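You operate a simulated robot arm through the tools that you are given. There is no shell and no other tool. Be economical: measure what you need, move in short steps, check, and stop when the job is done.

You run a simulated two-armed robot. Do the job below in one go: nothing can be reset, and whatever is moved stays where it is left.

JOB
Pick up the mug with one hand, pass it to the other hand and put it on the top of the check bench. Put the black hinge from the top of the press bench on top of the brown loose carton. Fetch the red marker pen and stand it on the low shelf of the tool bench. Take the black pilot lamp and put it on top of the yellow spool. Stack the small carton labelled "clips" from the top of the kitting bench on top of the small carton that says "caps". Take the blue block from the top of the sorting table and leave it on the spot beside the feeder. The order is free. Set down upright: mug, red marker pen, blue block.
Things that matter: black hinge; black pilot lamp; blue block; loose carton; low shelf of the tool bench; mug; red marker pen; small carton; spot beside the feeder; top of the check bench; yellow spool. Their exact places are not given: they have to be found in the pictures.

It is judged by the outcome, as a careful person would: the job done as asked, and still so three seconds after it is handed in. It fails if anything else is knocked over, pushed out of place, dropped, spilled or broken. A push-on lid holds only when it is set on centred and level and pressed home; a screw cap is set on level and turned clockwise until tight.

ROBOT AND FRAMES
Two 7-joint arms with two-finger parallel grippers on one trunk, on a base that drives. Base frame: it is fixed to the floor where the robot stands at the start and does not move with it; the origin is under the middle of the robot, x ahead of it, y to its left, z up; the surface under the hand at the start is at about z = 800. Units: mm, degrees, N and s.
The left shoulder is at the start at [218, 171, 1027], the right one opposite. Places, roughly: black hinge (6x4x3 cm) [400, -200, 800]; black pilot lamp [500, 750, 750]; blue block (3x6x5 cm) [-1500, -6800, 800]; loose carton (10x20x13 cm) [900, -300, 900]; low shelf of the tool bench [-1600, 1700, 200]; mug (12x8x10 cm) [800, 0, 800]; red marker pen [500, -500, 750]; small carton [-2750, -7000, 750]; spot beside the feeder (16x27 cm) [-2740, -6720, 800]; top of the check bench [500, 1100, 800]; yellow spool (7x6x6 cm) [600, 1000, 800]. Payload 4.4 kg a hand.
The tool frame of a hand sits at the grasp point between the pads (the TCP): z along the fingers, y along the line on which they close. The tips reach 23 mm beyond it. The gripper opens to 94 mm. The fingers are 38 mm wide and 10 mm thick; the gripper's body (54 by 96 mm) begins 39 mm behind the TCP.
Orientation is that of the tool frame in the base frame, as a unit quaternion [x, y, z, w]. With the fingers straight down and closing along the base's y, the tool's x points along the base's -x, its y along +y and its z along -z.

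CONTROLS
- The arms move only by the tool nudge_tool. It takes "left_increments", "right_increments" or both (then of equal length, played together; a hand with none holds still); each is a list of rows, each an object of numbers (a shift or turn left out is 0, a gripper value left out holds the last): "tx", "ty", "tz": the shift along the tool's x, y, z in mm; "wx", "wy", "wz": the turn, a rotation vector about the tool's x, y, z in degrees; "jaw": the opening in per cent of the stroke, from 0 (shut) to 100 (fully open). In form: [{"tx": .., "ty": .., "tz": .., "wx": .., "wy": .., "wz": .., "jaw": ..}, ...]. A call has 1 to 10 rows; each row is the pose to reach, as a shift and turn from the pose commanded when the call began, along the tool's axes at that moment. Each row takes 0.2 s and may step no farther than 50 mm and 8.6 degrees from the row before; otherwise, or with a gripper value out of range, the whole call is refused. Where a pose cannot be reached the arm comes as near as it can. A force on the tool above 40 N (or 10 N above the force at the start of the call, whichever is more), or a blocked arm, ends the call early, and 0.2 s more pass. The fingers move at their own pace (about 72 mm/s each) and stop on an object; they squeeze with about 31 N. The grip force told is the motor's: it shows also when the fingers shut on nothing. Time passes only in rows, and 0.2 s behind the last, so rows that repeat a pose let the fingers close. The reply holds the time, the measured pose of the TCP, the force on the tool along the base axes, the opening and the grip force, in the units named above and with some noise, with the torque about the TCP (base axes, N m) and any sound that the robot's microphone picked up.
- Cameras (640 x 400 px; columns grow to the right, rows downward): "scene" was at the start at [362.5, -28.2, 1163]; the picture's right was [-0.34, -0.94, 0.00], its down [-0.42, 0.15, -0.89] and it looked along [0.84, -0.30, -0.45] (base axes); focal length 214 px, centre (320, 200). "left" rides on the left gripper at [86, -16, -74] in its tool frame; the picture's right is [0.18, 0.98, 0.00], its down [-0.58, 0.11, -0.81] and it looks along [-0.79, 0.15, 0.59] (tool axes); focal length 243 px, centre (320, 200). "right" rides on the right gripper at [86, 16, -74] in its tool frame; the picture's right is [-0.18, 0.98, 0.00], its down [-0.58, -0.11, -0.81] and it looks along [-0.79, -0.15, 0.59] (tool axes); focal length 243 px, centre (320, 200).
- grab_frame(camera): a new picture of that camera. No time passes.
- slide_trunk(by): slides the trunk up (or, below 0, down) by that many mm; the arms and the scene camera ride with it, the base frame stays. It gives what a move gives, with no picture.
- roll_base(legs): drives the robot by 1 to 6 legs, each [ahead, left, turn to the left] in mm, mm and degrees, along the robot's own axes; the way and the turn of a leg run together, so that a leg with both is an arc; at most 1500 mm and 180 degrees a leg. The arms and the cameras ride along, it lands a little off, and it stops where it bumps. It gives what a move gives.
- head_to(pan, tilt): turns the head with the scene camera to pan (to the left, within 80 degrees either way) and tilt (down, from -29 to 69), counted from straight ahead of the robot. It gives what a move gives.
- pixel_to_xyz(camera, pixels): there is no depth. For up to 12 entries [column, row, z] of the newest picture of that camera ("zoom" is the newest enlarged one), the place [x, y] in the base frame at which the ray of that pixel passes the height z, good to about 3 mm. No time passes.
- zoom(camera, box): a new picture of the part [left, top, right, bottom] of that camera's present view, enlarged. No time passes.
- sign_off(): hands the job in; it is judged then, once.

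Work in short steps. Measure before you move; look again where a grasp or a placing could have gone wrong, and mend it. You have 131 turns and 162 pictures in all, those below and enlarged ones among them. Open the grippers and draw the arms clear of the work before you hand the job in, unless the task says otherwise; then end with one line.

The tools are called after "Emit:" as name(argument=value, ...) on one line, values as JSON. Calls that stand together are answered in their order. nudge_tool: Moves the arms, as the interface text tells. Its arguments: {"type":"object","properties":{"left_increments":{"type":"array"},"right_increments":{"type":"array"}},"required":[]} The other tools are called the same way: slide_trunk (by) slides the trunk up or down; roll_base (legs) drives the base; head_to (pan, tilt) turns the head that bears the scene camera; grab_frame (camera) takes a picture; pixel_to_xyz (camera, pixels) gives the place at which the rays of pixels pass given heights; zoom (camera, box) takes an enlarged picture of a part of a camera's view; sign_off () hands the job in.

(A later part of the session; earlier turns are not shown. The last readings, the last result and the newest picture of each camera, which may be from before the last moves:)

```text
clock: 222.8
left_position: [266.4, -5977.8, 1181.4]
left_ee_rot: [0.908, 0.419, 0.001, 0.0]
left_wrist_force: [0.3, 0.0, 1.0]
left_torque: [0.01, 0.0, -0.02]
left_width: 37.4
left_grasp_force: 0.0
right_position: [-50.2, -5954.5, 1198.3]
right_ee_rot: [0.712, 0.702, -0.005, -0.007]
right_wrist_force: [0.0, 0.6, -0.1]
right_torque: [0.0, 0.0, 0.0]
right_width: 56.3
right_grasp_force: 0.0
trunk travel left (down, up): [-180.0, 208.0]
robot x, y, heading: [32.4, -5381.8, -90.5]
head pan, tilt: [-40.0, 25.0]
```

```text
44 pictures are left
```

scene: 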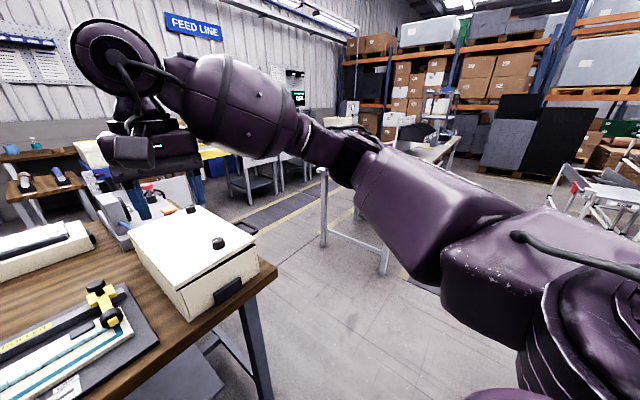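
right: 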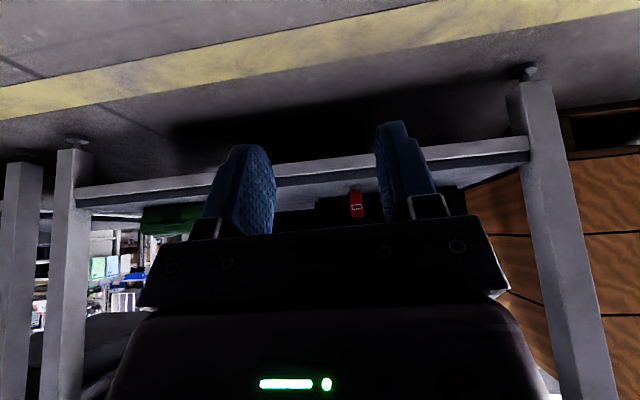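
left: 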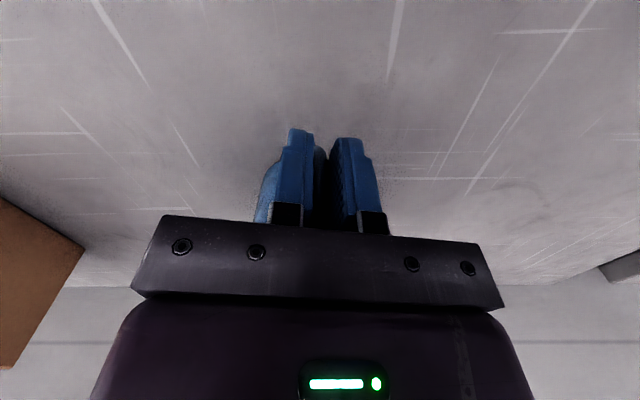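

I go 80 mm ahead (pallet clearance behind) and then 1450 mm to the right, to stand before the sorting table, and look.

Emit:
roll_base(legs=[[90, 0, 0], [0, -1450, 0]])

Emit:
head_to(pan=-10, tilt=35)

Emit:
grab_frame(camera="scene")

```text
clock: 228.9
left_position: [-195.0, -6067.0, 1182.0]
left_ee_rot: [0.909, 0.417, 0.002, 0.0]
left_wrist_force: [0.3, -0.2, -0.3]
left_torque: [-0.01, -0.01, -0.04]
left_width: 37.7
left_grasp_force: 0.0
right_position: [-514.2, -6043.4, 1198.5]
right_ee_rot: [0.713, 0.701, -0.004, -0.006]
right_wrist_force: [-0.7, 0.2, 1.1]
right_torque: [0.04, 0.0, 0.04]
right_width: 56.3
right_grasp_force: 0.0
trunk travel left (down, up): [-180.0, 208.0]
robot x, y, heading: [-419.7, -5474.1, -91.0]
head pan, tilt: [-40.0, 25.0]
stopped in leg 2: the robot was blocked; the commanded pose is now the measured one
```

```text
clock: 229.9
left_position: [-194.7, -6065.9, 1182.8]
left_ee_rot: [0.909, 0.417, 0.001, 0.0]
left_wrist_force: [0.0, 0.4, -0.1]
left_torque: [0.02, -0.02, 0.03]
left_width: 37.7
left_grasp_force: 0.1
right_position: [-511.4, -6042.6, 1198.9]
right_ee_rot: [0.713, 0.701, -0.004, -0.007]
right_wrist_force: [0.4, 0.5, 0.4]
right_torque: [0.0, 0.01, -0.03]
right_width: 56.3
right_grasp_force: 0.1
trunk travel left (down, up): [-180.0, 208.0]
robot x, y, heading: [-423.3, -5465.8, -91.0]
head pan, tilt: [-10.0, 35.0]
```

```text
43 pictures are left
```

scene: 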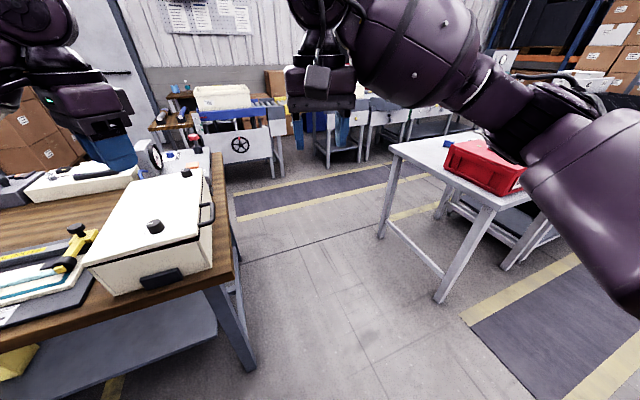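

The sorting table with a red bin is ahead right. Something blocked the rightward move; I look to the right.

Emit:
head_to(pan=-78, tilt=50)

Emit:
grab_frame(camera="scene")

Emit:
pixel_to_xyz(camera="scene", pixels=[[320, 200, 0], [320, 300, 0], [200, 200, 0], [500, 200, 0], [100, 100, 0], [100, 300, 0]])

```text
clock: 231.2
left_position: [-194.1, -6066.1, 1181.1]
left_ee_rot: [0.908, 0.418, 0.001, 0.0]
left_wrist_force: [-0.9, 0.8, 0.1]
left_torque: [0.01, -0.02, 0.02]
left_width: 37.8
left_grasp_force: 0.0
right_position: [-510.9, -6043.2, 1197.1]
right_ee_rot: [0.713, 0.701, -0.004, -0.007]
right_wrist_force: [0.5, 0.0, 0.4]
right_torque: [0.01, -0.04, 0.01]
right_width: 56.4
right_grasp_force: 0.0
trunk travel left (down, up): [-180.0, 208.0]
robot x, y, heading: [-429.9, -5470.3, -90.8]
head pan, tilt: [-78.0, 50.0]
```

```text
42 pictures are left
```

scene: 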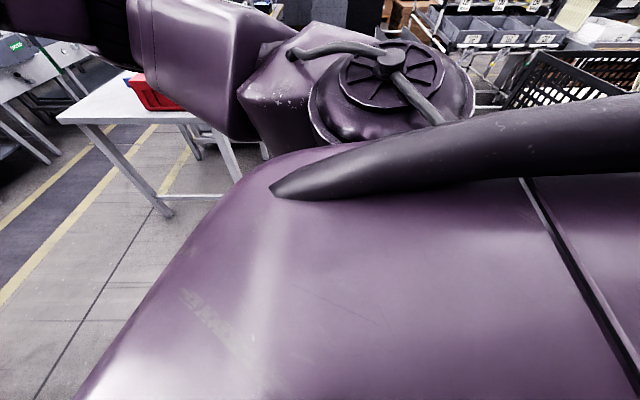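

```text
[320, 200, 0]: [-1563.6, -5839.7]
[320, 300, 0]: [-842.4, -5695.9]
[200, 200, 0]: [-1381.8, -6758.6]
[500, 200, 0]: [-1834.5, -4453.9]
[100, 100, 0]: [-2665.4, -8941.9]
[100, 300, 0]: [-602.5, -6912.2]
```

A crate stands behind-right. I go forward 160 mm, then right again 800 mm.

Emit:
roll_base(legs=[[170, 0, 0], [0, -850, 0]])

Emit:
head_to(pan=-5, tilt=38)

Emit:
grab_frame(camera="scene")

```text
clock: 240.1
left_position: [-1047.4, -6221.8, 1182.1]
left_ee_rot: [0.911, 0.412, 0.001, -0.001]
left_wrist_force: [-0.3, -0.5, 0.1]
left_torque: [0.02, 0.0, 0.0]
left_width: 37.3
left_grasp_force: 0.1
right_position: [-1363.9, -6194.0, 1198.7]
right_ee_rot: [0.717, 0.697, -0.005, -0.006]
right_wrist_force: [0.4, 0.0, -0.2]
right_torque: [0.0, -0.03, -0.01]
right_width: 56.5
right_grasp_force: 0.1
trunk travel left (down, up): [-180.0, 208.0]
robot x, y, heading: [-1273.1, -5621.7, -91.5]
head pan, tilt: [-78.0, 50.0]
```

```text
clock: 241.6
left_position: [-1047.4, -6222.0, 1182.4]
left_ee_rot: [0.911, 0.412, 0.0, 0.0]
left_wrist_force: [0.3, 0.2, -0.3]
left_torque: [0.01, 0.02, 0.0]
left_width: 37.3
left_grasp_force: 0.2
right_position: [-1363.6, -6194.4, 1198.1]
right_ee_rot: [0.718, 0.696, -0.004, -0.007]
right_wrist_force: [0.6, -0.1, 0.9]
right_torque: [-0.01, 0.04, -0.01]
right_width: 56.5
right_grasp_force: 0.1
trunk travel left (down, up): [-180.0, 208.0]
robot x, y, heading: [-1272.6, -5624.8, -91.7]
head pan, tilt: [-5.0, 38.0]
```

```text
41 pictures are left
```

scene: 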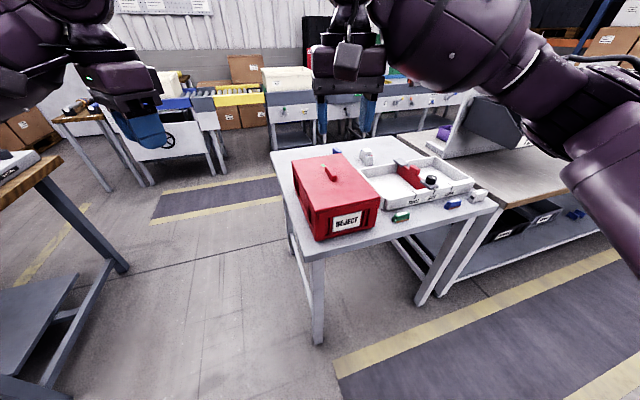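

The sorting table is ahead. I zoom to find the blue block.

Emit:
zoom(camera="scene", box=[270, 130, 500, 260])

Emit:
pixel_to_xyz(camera="scene", pixels=[[453, 207, 800], [337, 152, 800], [303, 258, 800], [497, 210, 800], [271, 152, 800], [400, 215, 800], [480, 195, 800], [430, 290, 800]])

```text
2.78 times, centred on (385, 195) of scene
```

zoom: 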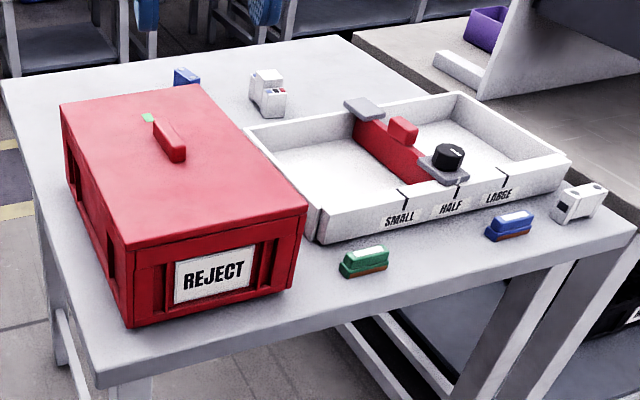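

```text
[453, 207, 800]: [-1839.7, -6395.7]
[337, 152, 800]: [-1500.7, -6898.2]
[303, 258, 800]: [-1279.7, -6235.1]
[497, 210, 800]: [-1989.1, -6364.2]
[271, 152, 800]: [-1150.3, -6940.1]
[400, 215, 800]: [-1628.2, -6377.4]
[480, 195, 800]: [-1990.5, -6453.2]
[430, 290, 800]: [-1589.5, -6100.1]
```

The blue brush in front has a brown base; the plain blue block stands at the back near (-1500,-6898), behind the red box. I go round to the table's left side, face it, lower the trunk and look.

Emit:
roll_base(legs=[[0, 510, 0], [1290, 0, 0], [0, 0, -88.5]])

Emit:
slide_trunk(by=-100)

Emit:
head_to(pan=-5, tilt=42)

Emit:
grab_frame(camera="scene")

```text
clock: 256.3
left_position: [-1362.4, -7190.0, 1182.0]
left_ee_rot: [0.946, -0.323, 0.002, 0.0]
left_wrist_force: [-0.3, 0.3, -0.8]
left_torque: [0.01, 0.02, 0.01]
left_width: 37.4
left_grasp_force: 0.0
right_position: [-1354.3, -6869.4, 1197.4]
right_ee_rot: [1.0, 0.017, 0.002, -0.007]
right_wrist_force: [-0.4, -0.1, 0.2]
right_torque: [0.03, 0.0, -0.02]
right_width: 56.4
right_grasp_force: 0.0
trunk travel left (down, up): [-180.0, 208.0]
robot x, y, heading: [-777.6, -6923.6, -178.1]
head pan, tilt: [-5.0, 38.0]
```

```text
clock: 257.7
left_position: [-1359.8, -7189.4, 1083.7]
left_ee_rot: [0.946, -0.323, -0.002, 0.001]
left_wrist_force: [-0.7, 0.4, 1.1]
left_torque: [0.03, 0.01, 0.02]
left_width: 37.6
left_grasp_force: 0.1
right_position: [-1352.0, -6870.6, 1100.7]
right_ee_rot: [1.0, 0.017, 0.0, -0.008]
right_wrist_force: [0.8, 0.3, 0.6]
right_torque: [-0.02, 0.03, 0.01]
right_width: 56.4
right_grasp_force: 0.0
trunk travel left (down, up): [-80.0, 308.0]
robot x, y, heading: [-778.8, -6927.8, -177.7]
head pan, tilt: [-5.0, 38.0]
```

```text
clock: 258.3
left_position: [-1361.7, -7189.7, 1082.6]
left_ee_rot: [0.946, -0.323, 0.001, 0.0]
left_wrist_force: [0.2, -0.4, 0.3]
left_torque: [0.02, 0.0, 0.0]
left_width: 37.7
left_grasp_force: 0.0
right_position: [-1353.4, -6870.5, 1098.0]
right_ee_rot: [1.0, 0.016, 0.002, -0.008]
right_wrist_force: [-0.5, -0.3, 0.6]
right_torque: [-0.01, -0.01, 0.02]
right_width: 56.4
right_grasp_force: 0.0
trunk travel left (down, up): [-80.0, 308.0]
robot x, y, heading: [-777.8, -6926.0, -178.0]
head pan, tilt: [-5.0, 42.0]
```

```text
39 pictures are left
```

scene: 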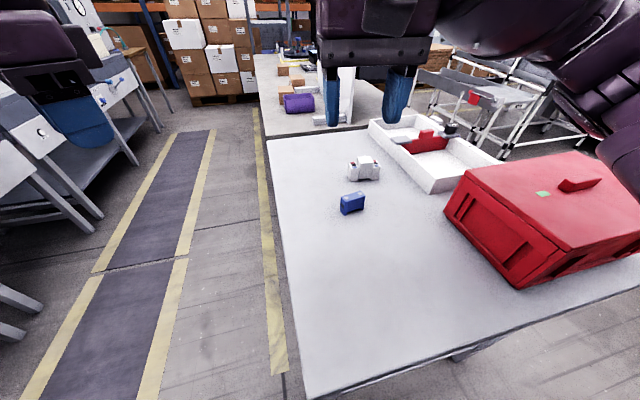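

Excellent: the blue block stands at (352,203), free. I zoom and measure.

Emit:
zoom(camera="scene", box=[322, 170, 382, 230])

Emit:
pixel_to_xyz(camera="scene", pixels=[[343, 216, 800], [364, 208, 800], [340, 200, 850], [352, 204, 800], [362, 194, 850], [341, 196, 850]])

Emit:
grab_frame(camera="right")

```text
6.67 times, centred on (352, 200) of scene
```

zoom: 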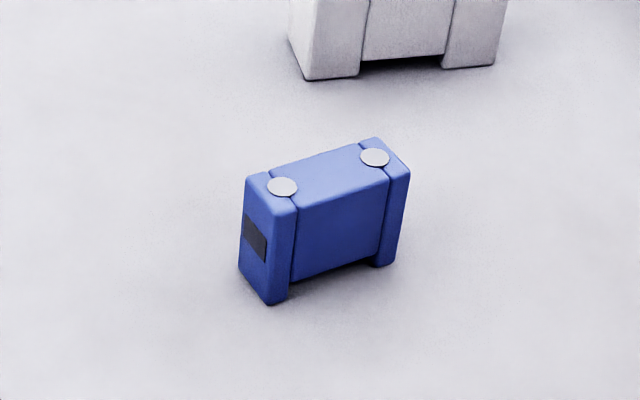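

```text
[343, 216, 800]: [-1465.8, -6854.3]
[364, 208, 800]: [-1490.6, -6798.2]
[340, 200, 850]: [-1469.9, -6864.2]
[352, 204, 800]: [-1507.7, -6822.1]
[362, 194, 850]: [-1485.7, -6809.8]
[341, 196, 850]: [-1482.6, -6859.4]
```

```text
37 pictures are left
```

right: 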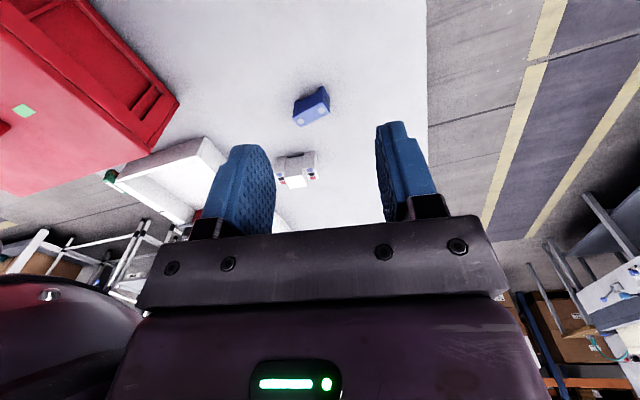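

Block: 60 mm long axis along (-.41,.91), centre ≈(-1492,-6832), 50 mm tall. I'll grip its ends; I move above it with a 22° yaw, jaws open.

Emit:
pixel_to_xyz(camera="right", pixels=[[298, 124, 850], [330, 108, 850], [293, 97, 800], [325, 86, 850], [294, 107, 850]])

Emit:
nudge_tool(right_increments=[{"tx": -35, "ty": -11, "tz": 10, "wz": -6, "jaw": 85}, {"tx": -70, "ty": -22, "tz": 20, "wz": -12}, {"tx": -105, "ty": -33, "tz": 40, "wz": -18}, {"tx": -137, "ty": -43, "tz": 70, "wz": -22}, {"tx": -137, "ty": -43, "tz": 115, "wz": -22}, {"tx": -137, "ty": -43, "tz": 160, "wz": -22}, {"tx": -137, "ty": -43, "tz": 190, "wz": -22}, {"tx": -137, "ty": -43, "tz": 190, "wz": -22}])

Emit:
grab_frame(camera="right")

Emit:
zoom(camera="scene", box=[302, 140, 402, 230])

```text
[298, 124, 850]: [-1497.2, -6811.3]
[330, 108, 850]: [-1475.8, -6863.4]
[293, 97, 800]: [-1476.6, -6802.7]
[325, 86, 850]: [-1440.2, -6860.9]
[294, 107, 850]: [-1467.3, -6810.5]
```

```text
clock: 260.1
left_position: [-1361.4, -7189.1, 1082.5]
left_ee_rot: [0.946, -0.323, 0.001, 0.0]
left_wrist_force: [0.5, -0.4, 0.7]
left_torque: [0.03, -0.01, 0.02]
left_width: 37.4
left_grasp_force: 0.0
right_position: [-1494.2, -6830.3, 909.3]
right_ee_rot: [0.978, 0.208, 0.002, -0.007]
right_wrist_force: [-0.4, 0.1, -0.2]
right_torque: [0.0, -0.01, -0.01]
right_width: 80.0
right_grasp_force: 0.0
trunk travel left (down, up): [-80.0, 308.0]
robot x, y, heading: [-772.9, -6923.5, -178.1]
head pan, tilt: [-5.0, 42.0]
```

```text
36 pictures are left
```

right: 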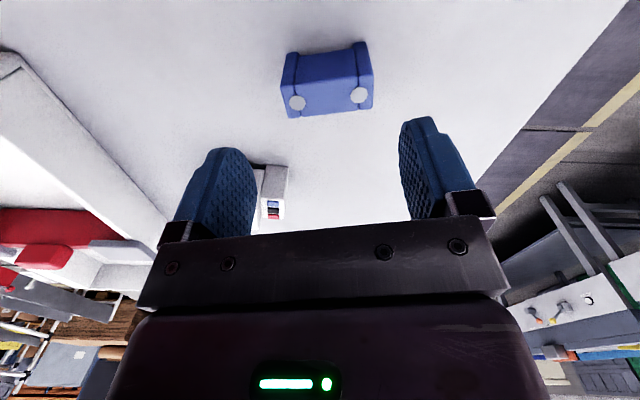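

```text
4.44 times, centred on (352, 185) of scene
```

zoom: 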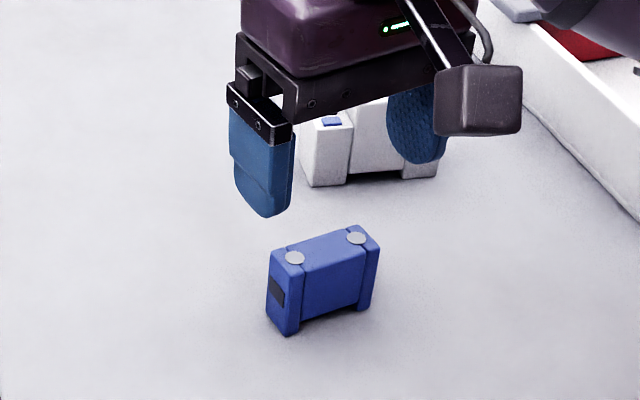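

Emit:
pixel_to_xyz(camera="right", pixels=[[297, 103, 850], [359, 95, 850], [288, 118, 850], [372, 106, 850], [288, 55, 800], [365, 42, 800], [281, 88, 850], [374, 75, 850]])

```text
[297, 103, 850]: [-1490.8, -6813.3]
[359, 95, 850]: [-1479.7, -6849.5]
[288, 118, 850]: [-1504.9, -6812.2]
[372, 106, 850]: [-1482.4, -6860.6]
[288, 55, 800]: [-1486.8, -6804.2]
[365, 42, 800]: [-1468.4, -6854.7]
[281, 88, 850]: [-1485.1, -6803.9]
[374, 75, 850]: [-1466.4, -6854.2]
```

Centre (-1487,-6832), 4° correction. I descend, close, and lift.

Emit:
nudge_tool(right_increments=[{"tx": 5.7, "ty": 4.9, "tz": 30, "wz": 4}, {"tx": 5.7, "ty": 4.9, "tz": 60, "wz": 4}, {"tx": 5.7, "ty": 4.9, "tz": 81, "wz": 4}, {"tx": 5.7, "ty": 4.9, "tz": 81, "wz": 4, "jaw": 0}, {"tx": 5.7, "ty": 4.9, "tz": 81, "wz": 4, "jaw": 0}, {"tx": 5.7, "ty": 4.9, "tz": 81, "wz": 4, "jaw": 0}])

Emit:
nudge_tool(right_increments=[{"tz": -20}, {"tz": -60}, {"tz": -105}, {"tz": -150}, {"tx": 45, "tz": -190}, {"tx": 90, "tz": -210}, {"tx": 120, "tz": -230}])

Emit:
grab_frame(camera="right")

```text
clock: 261.5
left_position: [-1354.9, -7195.1, 1088.0]
left_ee_rot: [0.946, -0.323, -0.007, 0.0]
left_wrist_force: [-0.3, 0.5, -0.1]
left_torque: [-0.03, -0.02, 0.01]
left_width: 37.7
left_grasp_force: 0.1
right_position: [-1484.9, -6836.6, 849.9]
right_ee_rot: [0.985, 0.174, -0.013, -0.012]
right_wrist_force: [-5.9, -0.3, 16.7]
right_torque: [-0.29, 0.17, -0.11]
right_width: 55.2
right_grasp_force: 31.0
trunk travel left (down, up): [-80.0, 308.0]
robot x, y, heading: [-778.8, -6927.9, -178.2]
head pan, tilt: [-5.0, 42.0]
```

```text
refused: row 5 steps farther than a row can; nothing moved
```

```text
34 pictures are left
```

right: 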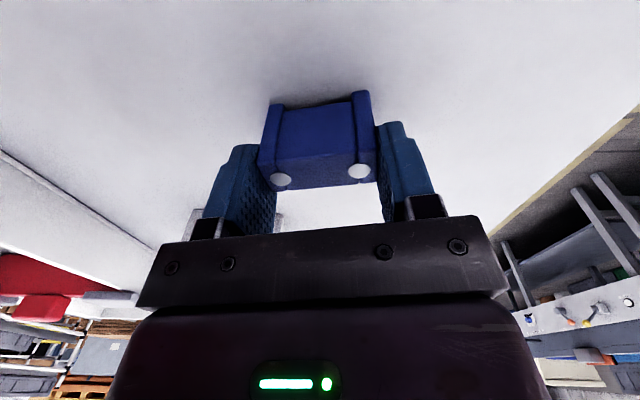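

The jaws hold at 55 mm though z stopped at 850. I lift straight up and inspect.

Emit:
nudge_tool(right_increments=[{"tz": -20}, {"tz": -60}, {"tz": -105}, {"tz": -150}, {"tz": -195}])

Emit:
grab_frame(camera="right")

Emit:
grab_frame(camera="scene")

```text
clock: 262.7
left_position: [-1362.0, -7189.6, 1083.3]
left_ee_rot: [0.946, -0.323, 0.002, 0.0]
left_wrist_force: [0.7, -0.8, 0.0]
left_torque: [-0.02, 0.04, 0.0]
left_width: 37.4
left_grasp_force: 0.1
right_position: [-1483.9, -6834.2, 1021.0]
right_ee_rot: [0.985, 0.174, 0.003, -0.007]
right_wrist_force: [0.4, 0.3, 0.8]
right_torque: [0.0, 0.05, 0.02]
right_width: 55.4
right_grasp_force: 31.0
trunk travel left (down, up): [-80.0, 308.0]
robot x, y, heading: [-778.4, -6928.6, -177.8]
head pan, tilt: [-5.0, 42.0]
```

```text
33 pictures are left
```

right: 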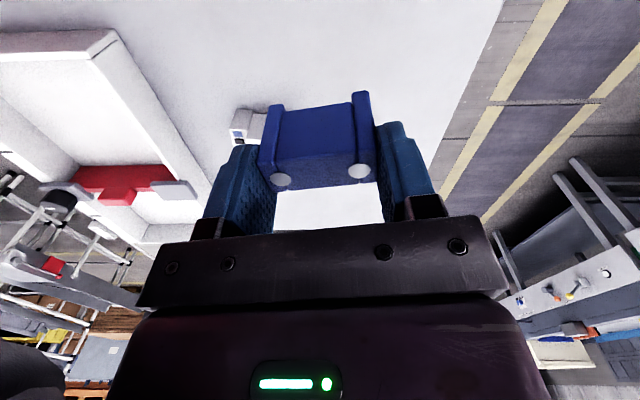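

```text
32 pictures are left
```

scene: 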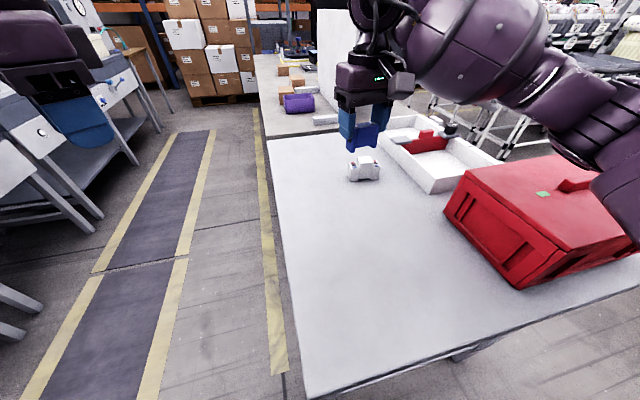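

Block held. I measure the aisle on this side and the trolleys in front of the next bench to choose the way to the kitting bench.

Emit:
pixel_to_xyz(camera="scene", pixels=[[505, 155, 0], [430, 115, 0], [165, 128, 0], [138, 163, 0], [92, 232, 0], [255, 200, 0], [268, 138, 800], [256, 55, 800], [297, 108, 800], [390, 75, 800]])

Emit:
zoom(camera="scene", box=[230, 10, 400, 150])

Emit:
head_to(pan=-40, tilt=25)

Emit:
grab_frame(camera="scene")

```text
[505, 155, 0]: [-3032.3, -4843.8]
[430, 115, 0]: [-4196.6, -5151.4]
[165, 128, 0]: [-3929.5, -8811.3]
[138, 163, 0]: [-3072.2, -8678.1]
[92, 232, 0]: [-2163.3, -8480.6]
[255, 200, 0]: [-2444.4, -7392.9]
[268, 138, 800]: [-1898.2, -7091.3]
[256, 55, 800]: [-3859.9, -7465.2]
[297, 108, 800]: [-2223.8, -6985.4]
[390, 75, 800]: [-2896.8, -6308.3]
```

```text
2.86 times, centred on (315, 80) of scene
```

zoom: 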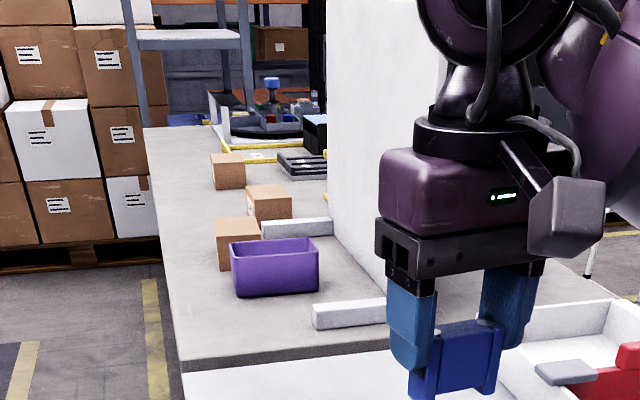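

```text
clock: 263.7
left_position: [-1361.5, -7189.0, 1081.2]
left_ee_rot: [0.946, -0.323, 0.001, 0.0]
left_wrist_force: [0.3, 0.0, 0.1]
left_torque: [0.01, 0.03, 0.0]
left_width: 37.6
left_grasp_force: 0.1
right_position: [-1486.2, -6833.1, 1021.9]
right_ee_rot: [0.985, 0.174, 0.003, -0.008]
right_wrist_force: [0.3, 0.3, 0.0]
right_torque: [-0.02, 0.0, 0.01]
right_width: 55.2
right_grasp_force: 31.2
trunk travel left (down, up): [-80.0, 308.0]
robot x, y, heading: [-782.5, -6927.4, -177.9]
head pan, tilt: [-40.0, 25.0]
```

```text
30 pictures are left
```

scene: 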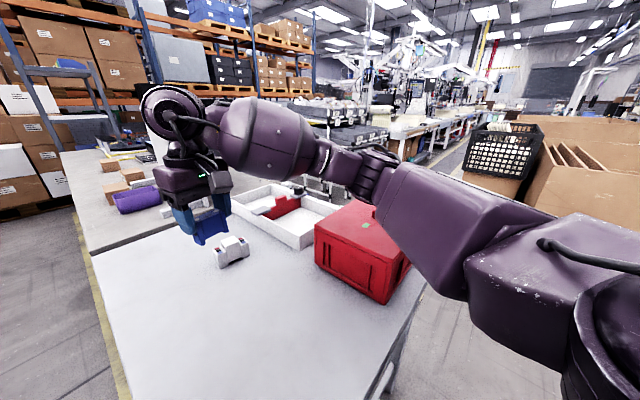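

Bench layout: cartons and purple bin lie on the -y side of the white panel, reachable from the wide aisle at y≈-7500. I drive along that aisle and face the bench, with the trunk raised for clearance.

Emit:
slide_trunk(by=100)

Emit:
roll_base(legs=[[0, 560, 0], [1300, 0, 0], [560, 0, 0], [0, 0, -79]])

Emit:
head_to(pan=0, tilt=40)

Emit:
grab_frame(camera="scene")

```text
clock: 265.1
left_position: [-1364.2, -7188.9, 1179.0]
left_ee_rot: [0.946, -0.323, 0.003, -0.001]
left_wrist_force: [-0.2, -0.9, -0.3]
left_torque: [0.02, -0.04, 0.02]
left_width: 37.9
left_grasp_force: 0.0
right_position: [-1487.5, -6834.4, 1119.5]
right_ee_rot: [0.985, 0.174, 0.005, -0.007]
right_wrist_force: [-0.4, 0.6, 0.1]
right_torque: [0.01, 0.02, -0.02]
right_width: 55.1
right_grasp_force: 30.9
trunk travel left (down, up): [-180.0, 208.0]
robot x, y, heading: [-777.0, -6926.2, -177.9]
head pan, tilt: [-40.0, 25.0]
```

```text
clock: 282.9
left_position: [-2999.8, -7050.7, 1183.4]
left_ee_rot: [-0.529, 0.848, 0.0, -0.001]
left_wrist_force: [-0.2, 0.3, -0.4]
left_torque: [-0.03, 0.01, 0.0]
left_width: 37.6
left_grasp_force: 0.0
right_position: [-2676.1, -6857.7, 1121.9]
right_ee_rot: [0.874, -0.486, 0.006, -0.004]
right_wrist_force: [-0.6, -0.3, -0.7]
right_torque: [0.02, 0.02, 0.0]
right_width: 55.2
right_grasp_force: 30.8
trunk travel left (down, up): [-180.0, 208.0]
robot x, y, heading: [-2622.4, -7569.8, 103.7]
head pan, tilt: [-40.0, 25.0]
```

```text
clock: 283.9
left_position: [-3000.1, -7050.9, 1182.6]
left_ee_rot: [-0.53, 0.848, -0.001, -0.002]
left_wrist_force: [0.0, -0.4, 0.1]
left_torque: [0.02, 0.03, -0.01]
left_width: 37.2
left_grasp_force: 0.0
right_position: [-2676.3, -6857.2, 1122.7]
right_ee_rot: [0.873, -0.487, 0.007, -0.004]
right_wrist_force: [-0.7, -0.1, 0.2]
right_torque: [-0.01, 0.0, 0.0]
right_width: 55.1
right_grasp_force: 30.8
trunk travel left (down, up): [-180.0, 208.0]
robot x, y, heading: [-2628.2, -7571.8, 103.9]
head pan, tilt: [0.0, 40.0]
```

```text
29 pictures are left
```

scene: 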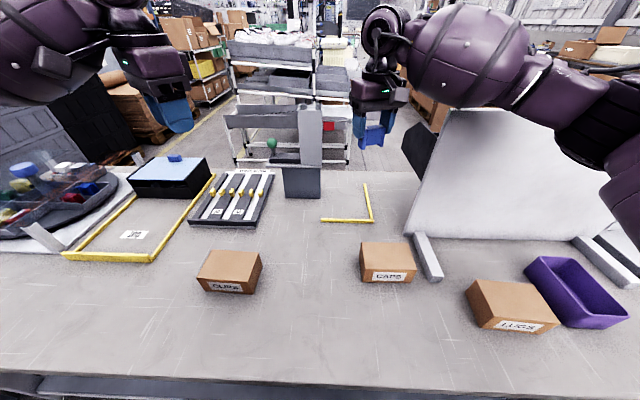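

I see cartons CLIPS (230,272), CAPS (388,263), LUGS, and yellow-marked areas. I measure and zoom to identify the spot beside the feeder.

Emit:
pixel_to_xyz(camera="scene", pixels=[[67, 256, 800], [152, 260, 800], [213, 180, 800], [140, 190, 800], [321, 220, 800], [374, 220, 800], [367, 184, 800], [133, 234, 800], [345, 200, 800], [230, 290, 800], [388, 283, 800]])

Emit:
zoom(camera="scene", box=[20, 130, 300, 300])

Emit:
zoom(camera="scene", box=[180, 150, 440, 310])

```text
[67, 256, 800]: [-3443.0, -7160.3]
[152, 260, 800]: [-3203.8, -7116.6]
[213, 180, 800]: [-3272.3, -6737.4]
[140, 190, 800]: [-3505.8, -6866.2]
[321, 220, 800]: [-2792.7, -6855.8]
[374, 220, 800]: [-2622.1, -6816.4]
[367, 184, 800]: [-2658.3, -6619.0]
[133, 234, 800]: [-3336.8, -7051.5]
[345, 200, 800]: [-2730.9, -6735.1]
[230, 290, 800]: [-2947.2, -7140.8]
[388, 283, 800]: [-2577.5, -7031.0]
```

```text
2.29 times, centred on (160, 215) of scene
```

zoom: 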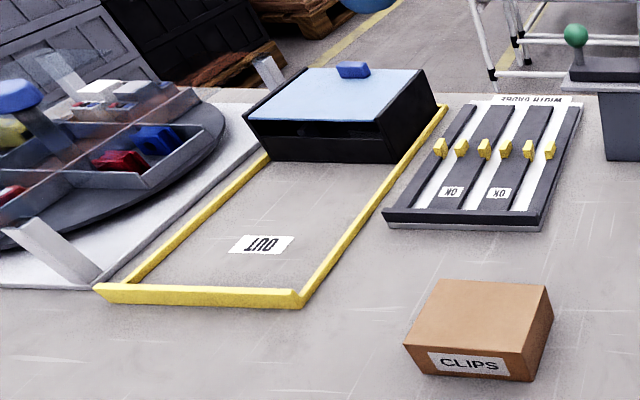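

```text
2.46 times, centred on (310, 230) of scene
```

zoom: 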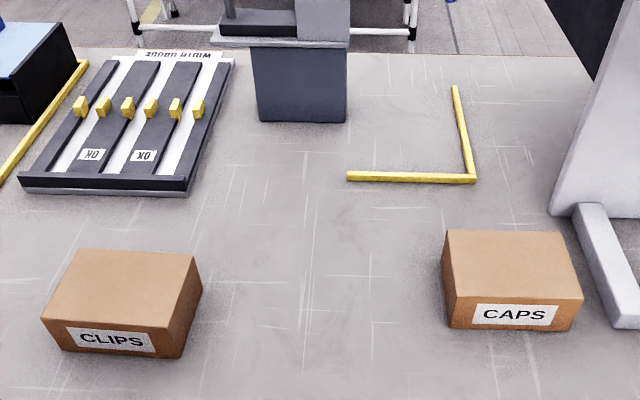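

The spot is the L-marked patch with centre ≈(-2730,-6710). I lower the trunk 60 mm, bring the block over (-2725,-6725) and down to z≈885.

Emit:
slide_trunk(by=-60)

Emit:
nudge_tool(right_increments=[{"tx": -46, "ty": -9}, {"tx": -92, "ty": -18}, {"tx": -138, "ty": -27.5}, {"tx": -138, "ty": -27.5, "tz": 45}, {"tx": -138, "ty": -27.5, "tz": 90}, {"tx": -138, "ty": -27.5, "tz": 135}, {"tx": -138, "ty": -27.5, "tz": 175}, {"tx": -138, "ty": -27.5, "tz": 175}])

Emit:
zoom(camera="scene", box=[260, 110, 440, 250])

Emit:
grab_frame(camera="right")

```text
clock: 284.9
left_position: [-2997.1, -7071.2, 1143.0]
left_ee_rot: [-0.529, 0.848, 0.015, 0.007]
left_wrist_force: [0.6, 0.0, -0.2]
left_torque: [0.01, 0.02, -0.01]
left_width: 37.5
left_grasp_force: 0.1
right_position: [-2674.3, -6875.7, 1111.2]
right_ee_rot: [0.873, -0.487, -0.024, -0.026]
right_wrist_force: [-0.2, -0.4, -0.3]
right_torque: [0.03, 0.02, -0.03]
right_width: 55.3
right_grasp_force: 31.3
trunk travel left (down, up): [-120.0, 268.0]
robot x, y, heading: [-2623.0, -7569.4, 103.8]
head pan, tilt: [0.0, 40.0]
```

```text
clock: 286.5
left_position: [-2987.9, -7081.1, 1153.5]
left_ee_rot: [-0.524, 0.852, 0.022, 0.009]
left_wrist_force: [-0.5, 0.6, 1.0]
left_torque: [0.03, -0.01, -0.01]
left_width: 37.5
left_grasp_force: 0.0
right_position: [-2728.0, -6730.0, 1084.2]
right_ee_rot: [0.866, -0.485, -0.092, -0.081]
right_wrist_force: [0.7, 0.8, 0.4]
right_torque: [-0.05, 0.0, 0.04]
right_width: 55.0
right_grasp_force: 30.7
trunk travel left (down, up): [-120.0, 268.0]
robot x, y, heading: [-2621.3, -7569.5, 103.0]
head pan, tilt: [0.0, 40.0]
stopped in row 7 (right hand): the arm was blocked; the commanded pose is now the measured one
```

```text
2.86 times, centred on (350, 180) of scene
```

zoom: 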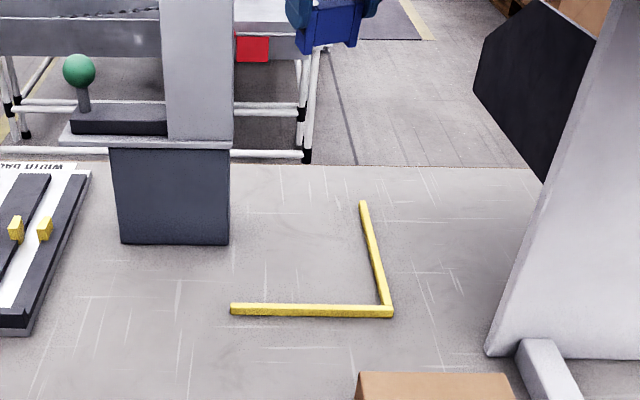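

```text
25 pictures are left
```

right: 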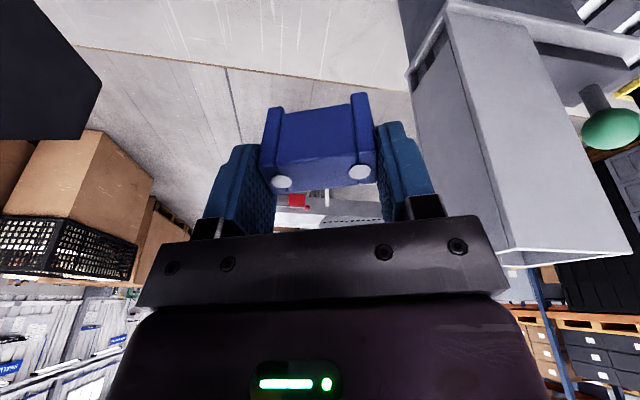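

The forearm has come to rest on the white panel's top. I raise the trunk, retract and re-level the hand, and shift the robot 250 mm left so that the arm clears the panel.

Emit:
slide_trunk(by=110)

Emit:
nudge_tool(right_increments=[{"tx": 37, "ty": 12, "tz": -10, "wx": -0.6, "wy": 2.8}, {"tx": 74, "ty": 24, "tz": -20, "wx": -1.2, "wy": 5.5}, {"tx": 111, "ty": 36, "tz": -30, "wx": -1.8, "wy": 8.2}, {"tx": 148, "ty": 48, "tz": -40, "wx": -2.4, "wy": 11}, {"tx": 185, "ty": 59, "tz": -48, "wx": -2.9, "wy": 13.7}, {"tx": 185, "ty": 59, "tz": -48, "wx": -2.9, "wy": 13.7}])

Emit:
roll_base(legs=[[0, 270, 0]])

Emit:
slide_trunk(by=-110)

Emit:
grab_frame(camera="scene")

```text
clock: 287.9
left_position: [-2997.1, -7047.1, 1231.4]
left_ee_rot: [-0.527, 0.85, -0.002, -0.002]
left_wrist_force: [0.5, 1.1, 0.6]
left_torque: [0.01, -0.02, 0.02]
left_width: 37.5
left_grasp_force: 0.1
right_position: [-2731.3, -6725.8, 1216.2]
right_ee_rot: [0.866, -0.48, -0.102, -0.098]
right_wrist_force: [0.9, -0.2, -0.4]
right_torque: [0.01, 0.04, 0.01]
right_width: 55.0
right_grasp_force: 31.7
trunk travel left (down, up): [-230.0, 158.0]
robot x, y, heading: [-2622.5, -7566.9, 103.6]
head pan, tilt: [0.0, 40.0]
```

```text
clock: 289.4
left_position: [-2996.9, -7046.9, 1230.9]
left_ee_rot: [-0.528, 0.849, -0.002, 0.0]
left_wrist_force: [0.0, 0.2, -1.0]
left_torque: [0.02, 0.0, -0.03]
left_width: 37.8
left_grasp_force: 0.0
right_position: [-2682.0, -6919.2, 1210.4]
right_ee_rot: [0.874, -0.485, -0.01, -0.018]
right_wrist_force: [0.1, 0.1, -1.6]
right_torque: [0.02, -0.02, 0.0]
right_width: 54.8
right_grasp_force: 31.0
trunk travel left (down, up): [-230.0, 158.0]
robot x, y, heading: [-2623.8, -7564.5, 103.4]
head pan, tilt: [0.0, 40.0]
```

```text
clock: 292.3
left_position: [-3253.7, -7109.5, 1231.5]
left_ee_rot: [-0.529, 0.849, 0.0, -0.001]
left_wrist_force: [-0.5, -0.2, 0.0]
left_torque: [-0.01, -0.01, 0.02]
left_width: 37.6
left_grasp_force: 0.0
right_position: [-2942.2, -6980.0, 1211.6]
right_ee_rot: [0.875, -0.484, -0.011, -0.02]
right_wrist_force: [0.0, -0.3, 0.4]
right_torque: [0.0, 0.0, 0.01]
right_width: 55.1
right_grasp_force: 30.9
trunk travel left (down, up): [-230.0, 158.0]
robot x, y, heading: [-2879.2, -7631.1, 103.3]
head pan, tilt: [0.0, 40.0]
```

```text
clock: 293.7
left_position: [-3253.5, -7112.0, 1124.7]
left_ee_rot: [-0.528, 0.849, 0.001, 0.0]
left_wrist_force: [-0.3, 0.0, 0.5]
left_torque: [-0.01, 0.0, 0.03]
left_width: 37.5
left_grasp_force: 0.0
right_position: [-2939.8, -6981.3, 1103.2]
right_ee_rot: [0.874, -0.485, -0.013, -0.02]
right_wrist_force: [0.1, 0.2, 0.9]
right_torque: [0.02, 0.0, 0.04]
right_width: 55.2
right_grasp_force: 31.0
trunk travel left (down, up): [-120.0, 268.0]
robot x, y, heading: [-2879.0, -7630.5, 103.4]
head pan, tilt: [0.0, 40.0]
```

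```text
24 pictures are left
```

scene: 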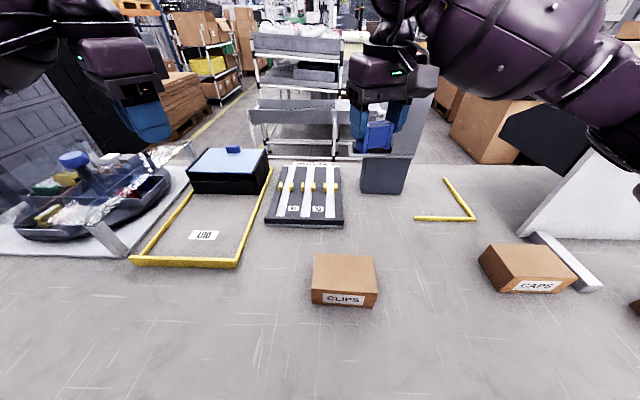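

Clear of the panel now. I measure both cartons in this picture, then take the block round to (-2700,-6722) and down to z≈868.

Emit:
pixel_to_xyz(camera="scene", pixels=[[313, 304, 800], [375, 307, 800], [315, 255, 850], [372, 255, 850], [378, 291, 850], [312, 289, 850], [517, 293, 800], [575, 292, 800], [479, 246, 850], [535, 244, 850], [577, 281, 850], [516, 279, 850]])

Emit:
nudge_tool(right_increments=[{"tx": 15, "ty": -47, "wx": -0.7, "wy": 1.1}, {"tx": 30, "ty": -94, "wx": -1.4, "wy": 2.3}, {"tx": 45, "ty": -141, "wx": -1.4, "wy": 2.3}, {"tx": 60, "ty": -188, "tz": 2, "wx": -1.4, "wy": 2.3}, {"tx": 76, "ty": -235, "tz": 3, "wx": -1.4, "wy": 2.3}, {"tx": 42, "ty": -256, "tz": 5, "wx": -1.4, "wy": 2.3}, {"tx": 8, "ty": -277, "tz": 7, "wx": -1.4, "wy": 2.3}, {"tx": -26, "ty": -298, "tz": 9, "wx": -1.4, "wy": 2.3}, {"tx": -60, "ty": -319, "tz": 11, "wx": -1.4, "wy": 2.3}, {"tx": -92.6, "ty": -340.5, "tz": 12, "wx": -1.4, "wy": 2.3}])

Emit:
nudge_tool(right_increments=[{"tz": 45}, {"tz": 90}, {"tz": 135}, {"tz": 180}, {"tz": 215}, {"tz": 228}, {"tz": 228}])

Emit:
zoom(camera="scene", box=[340, 100, 520, 240])

```text
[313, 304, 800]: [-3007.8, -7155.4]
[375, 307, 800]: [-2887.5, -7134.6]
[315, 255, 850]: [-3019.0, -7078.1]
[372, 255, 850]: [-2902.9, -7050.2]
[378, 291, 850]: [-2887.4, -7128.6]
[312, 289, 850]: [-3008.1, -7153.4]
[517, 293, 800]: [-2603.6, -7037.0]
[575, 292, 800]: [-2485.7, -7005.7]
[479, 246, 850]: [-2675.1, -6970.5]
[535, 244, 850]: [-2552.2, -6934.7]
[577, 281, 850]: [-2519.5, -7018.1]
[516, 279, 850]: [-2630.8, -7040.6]
```

```text
clock: 295.9
left_position: [-3253.8, -7109.9, 1120.0]
left_ee_rot: [-0.528, 0.849, -0.001, 0.0]
left_wrist_force: [-0.5, -0.4, 0.3]
left_torque: [0.01, 0.01, 0.02]
left_width: 37.7
left_grasp_force: 0.1
right_position: [-2701.5, -6779.3, 1100.5]
right_ee_rot: [0.874, -0.485, 0.002, 0.002]
right_wrist_force: [-0.2, 0.5, -1.1]
right_torque: [0.0, -0.02, 0.02]
right_width: 55.0
right_grasp_force: 30.6
right hand out of reach, approached as far as the arm can: row 9, 10
trunk travel left (down, up): [-120.0, 268.0]
robot x, y, heading: [-2879.5, -7629.4, 103.5]
head pan, tilt: [0.0, 40.0]
```

```text
clock: 297.5
left_position: [-3253.0, -7110.6, 1121.8]
left_ee_rot: [-0.528, 0.849, -0.001, -0.001]
left_wrist_force: [0.7, 0.7, 0.4]
left_torque: [-0.02, 0.05, 0.02]
left_width: 37.4
left_grasp_force: 0.1
right_position: [-2701.5, -6780.9, 871.5]
right_ee_rot: [0.874, -0.486, 0.001, 0.002]
right_wrist_force: [0.4, -0.1, 0.3]
right_torque: [0.02, 0.02, 0.0]
right_width: 55.1
right_grasp_force: 30.9
trunk travel left (down, up): [-120.0, 268.0]
robot x, y, heading: [-2880.8, -7630.1, 103.3]
head pan, tilt: [0.0, 40.0]
```

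```text
2.86 times, centred on (430, 170) of scene
```

zoom: 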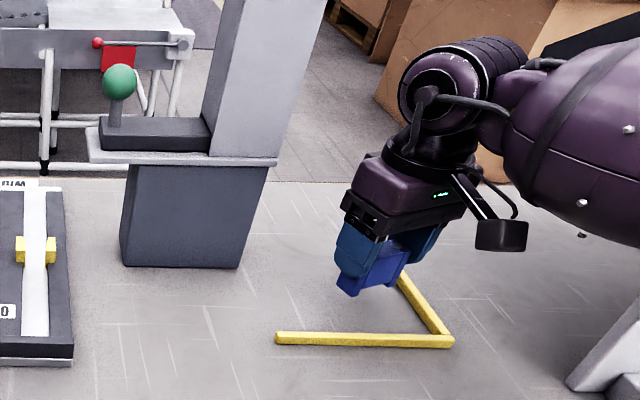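

The hand stops at (-2701,-6781), whose block still lies wholly inside the L-marked spot. I lower to contact.

Emit:
nudge_tool(right_increments=[{"tz": 8}, {"tz": 13}, {"tz": 16}, {"tz": 19}, {"tz": 22}, {"tz": 25}, {"tz": 28}, {"tz": 28}])

Emit:
zoom(camera="scene", box=[390, 150, 490, 240])

```text
clock: 299.3
left_position: [-3254.6, -7112.9, 1123.7]
left_ee_rot: [-0.529, 0.848, 0.001, 0.0]
left_wrist_force: [-0.1, 0.3, -0.5]
left_torque: [-0.01, 0.02, 0.0]
left_width: 37.6
left_grasp_force: 0.1
right_position: [-2701.7, -6782.5, 846.7]
right_ee_rot: [0.875, -0.485, -0.002, -0.001]
right_wrist_force: [0.4, 1.4, 23.7]
right_torque: [0.21, 0.09, 0.03]
right_width: 55.8
right_grasp_force: 30.8
trunk travel left (down, up): [-120.0, 268.0]
robot x, y, heading: [-2881.5, -7630.1, 103.5]
head pan, tilt: [0.0, 40.0]
```

```text
4.44 times, centred on (440, 195) of scene
```

zoom: 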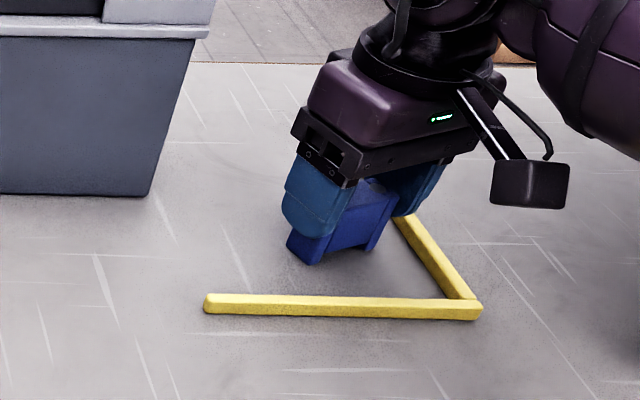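

Standing on the spot (24 N). I ease, open, lift, check, then retract and reposition the robot (turned 30° left) for the cartons.

Emit:
nudge_tool(right_increments=[{"tz": -3}, {"tz": -3, "jaw": 72}, {"tz": -3, "jaw": 88}, {"tz": -3, "jaw": 88}, {"tz": -40}, {"tz": -85}, {"tz": -130}, {"tz": -175}, {"tz": -220}])

Emit:
zoom(camera="scene", box=[390, 150, 490, 240])

Emit:
nudge_tool(right_increments=[{"tx": 38, "ty": 13}, {"tx": 76, "ty": 25}, {"tx": 114, "ty": 38}, {"tx": 152, "ty": 50}, {"tx": 189, "ty": 63}])

Emit:
roll_base(legs=[[-80, 0, 0], [0, -420, 0], [0, 0, 30]])

Emit:
head_to(pan=-15, tilt=42)

Emit:
grab_frame(camera="scene")

```text
clock: 301.3
left_position: [-3254.0, -7110.8, 1122.4]
left_ee_rot: [-0.528, 0.849, 0.001, 0.0]
left_wrist_force: [0.4, -0.5, -1.5]
left_torque: [0.02, -0.02, 0.0]
left_width: 37.7
left_grasp_force: 0.0
right_position: [-2701.6, -6782.8, 1061.8]
right_ee_rot: [0.875, -0.484, 0.0, 0.001]
right_wrist_force: [-0.8, 0.5, 0.9]
right_torque: [0.0, 0.01, -0.01]
right_width: 82.8
right_grasp_force: 0.1
trunk travel left (down, up): [-120.0, 268.0]
robot x, y, heading: [-2880.1, -7628.1, 103.7]
head pan, tilt: [0.0, 40.0]
```

```text
4.44 times, centred on (440, 195) of scene
```

zoom: 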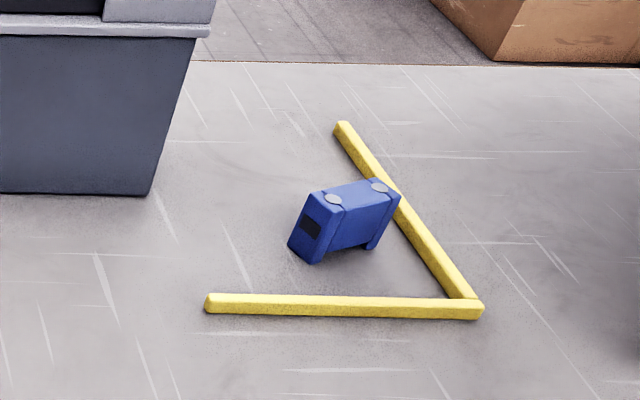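

```text
clock: 302.5
left_position: [-3254.0, -7111.8, 1123.2]
left_ee_rot: [-0.528, 0.849, 0.001, 0.0]
left_wrist_force: [-0.5, -0.4, 0.3]
left_torque: [-0.01, 0.02, -0.02]
left_width: 37.7
left_grasp_force: 0.0
right_position: [-2656.0, -6978.4, 1062.3]
right_ee_rot: [0.875, -0.485, -0.001, 0.001]
right_wrist_force: [0.4, 0.1, 0.2]
right_torque: [0.01, -0.01, 0.03]
right_width: 82.8
right_grasp_force: 0.1
trunk travel left (down, up): [-120.0, 268.0]
robot x, y, heading: [-2881.3, -7630.6, 103.6]
head pan, tilt: [0.0, 40.0]
```

```text
clock: 308.8
left_position: [-3040.2, -7349.1, 1122.0]
left_ee_rot: [0.735, -0.679, 0.001, 0.0]
left_wrist_force: [0.1, -0.2, 0.3]
left_torque: [-0.05, 0.01, 0.0]
left_width: 37.6
left_grasp_force: 0.0
right_position: [-2593.3, -6931.8, 1062.8]
right_ee_rot: [0.972, -0.235, 0.002, 0.001]
right_wrist_force: [-0.2, -0.2, 0.3]
right_torque: [0.01, -0.01, 0.01]
right_width: 82.6
right_grasp_force: 0.1
trunk travel left (down, up): [-120.0, 268.0]
robot x, y, heading: [-2453.6, -7606.5, 134.1]
head pan, tilt: [0.0, 40.0]
```

```text
clock: 309.6
left_position: [-3040.0, -7350.5, 1121.9]
left_ee_rot: [0.734, -0.679, 0.001, 0.0]
left_wrist_force: [-0.9, -0.1, 0.4]
left_torque: [0.0, 0.0, 0.01]
left_width: 37.5
left_grasp_force: 0.1
right_position: [-2594.1, -6930.9, 1063.2]
right_ee_rot: [0.972, -0.236, 0.001, 0.003]
right_wrist_force: [0.4, -0.4, -0.1]
right_torque: [0.04, 0.05, 0.03]
right_width: 82.7
right_grasp_force: 0.1
trunk travel left (down, up): [-120.0, 268.0]
robot x, y, heading: [-2451.9, -7605.6, 134.5]
head pan, tilt: [-15.0, 42.0]
```

```text
20 pictures are left
```

scene: 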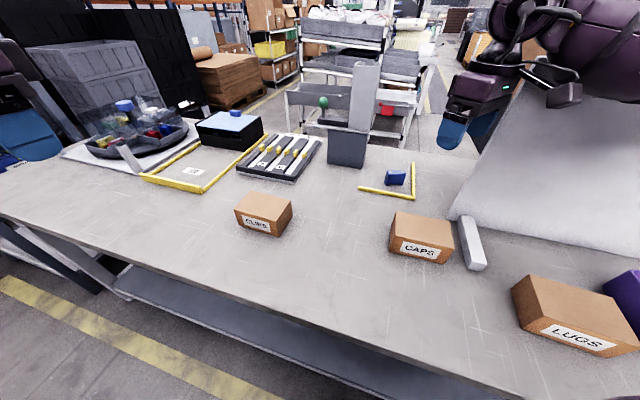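

The block stands upright inside the marked spot. Now I zoom on CLIPS and CAPS and measure both.

Emit:
zoom(camera="scene", box=[380, 200, 470, 275])

Emit:
zoom(camera="scene", box=[220, 180, 310, 250])

Emit:
pixel_to_xyz(camera="scene", pixels=[[246, 193, 850], [291, 203, 850], [271, 223, 850], [236, 209, 850], [237, 222, 800], [271, 236, 800], [397, 213, 850], [450, 221, 850], [449, 247, 850], [390, 238, 850], [391, 251, 800], [446, 262, 800]])

```text
5.33 times, centred on (425, 238) of scene
```

zoom: 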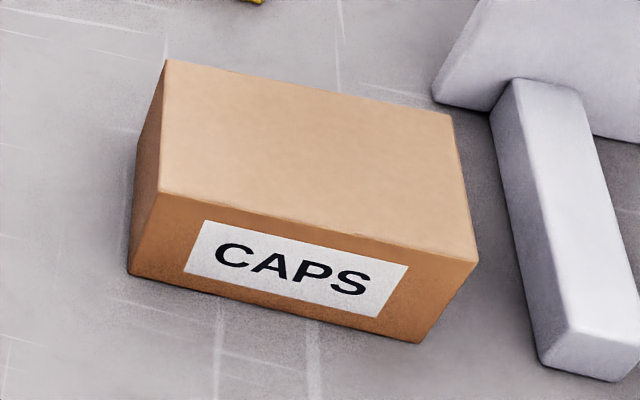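

```text
5.71 times, centred on (265, 215) of scene
```

zoom: 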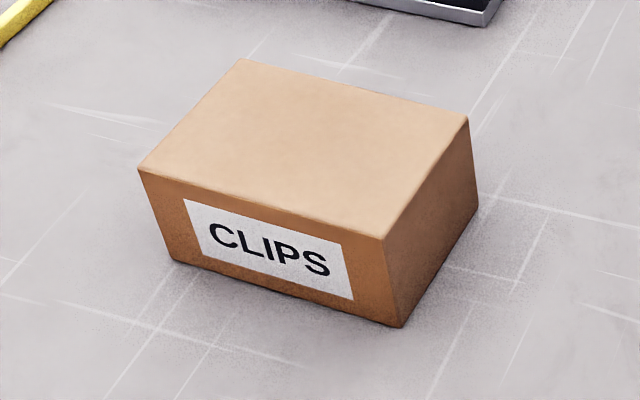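

```text
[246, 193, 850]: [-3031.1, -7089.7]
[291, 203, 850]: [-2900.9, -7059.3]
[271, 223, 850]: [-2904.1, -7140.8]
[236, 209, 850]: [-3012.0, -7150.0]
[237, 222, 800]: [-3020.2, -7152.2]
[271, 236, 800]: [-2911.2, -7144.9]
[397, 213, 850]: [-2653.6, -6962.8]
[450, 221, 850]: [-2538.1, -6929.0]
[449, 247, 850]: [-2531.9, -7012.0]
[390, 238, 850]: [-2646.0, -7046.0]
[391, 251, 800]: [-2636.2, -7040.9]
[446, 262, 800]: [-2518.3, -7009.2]
```

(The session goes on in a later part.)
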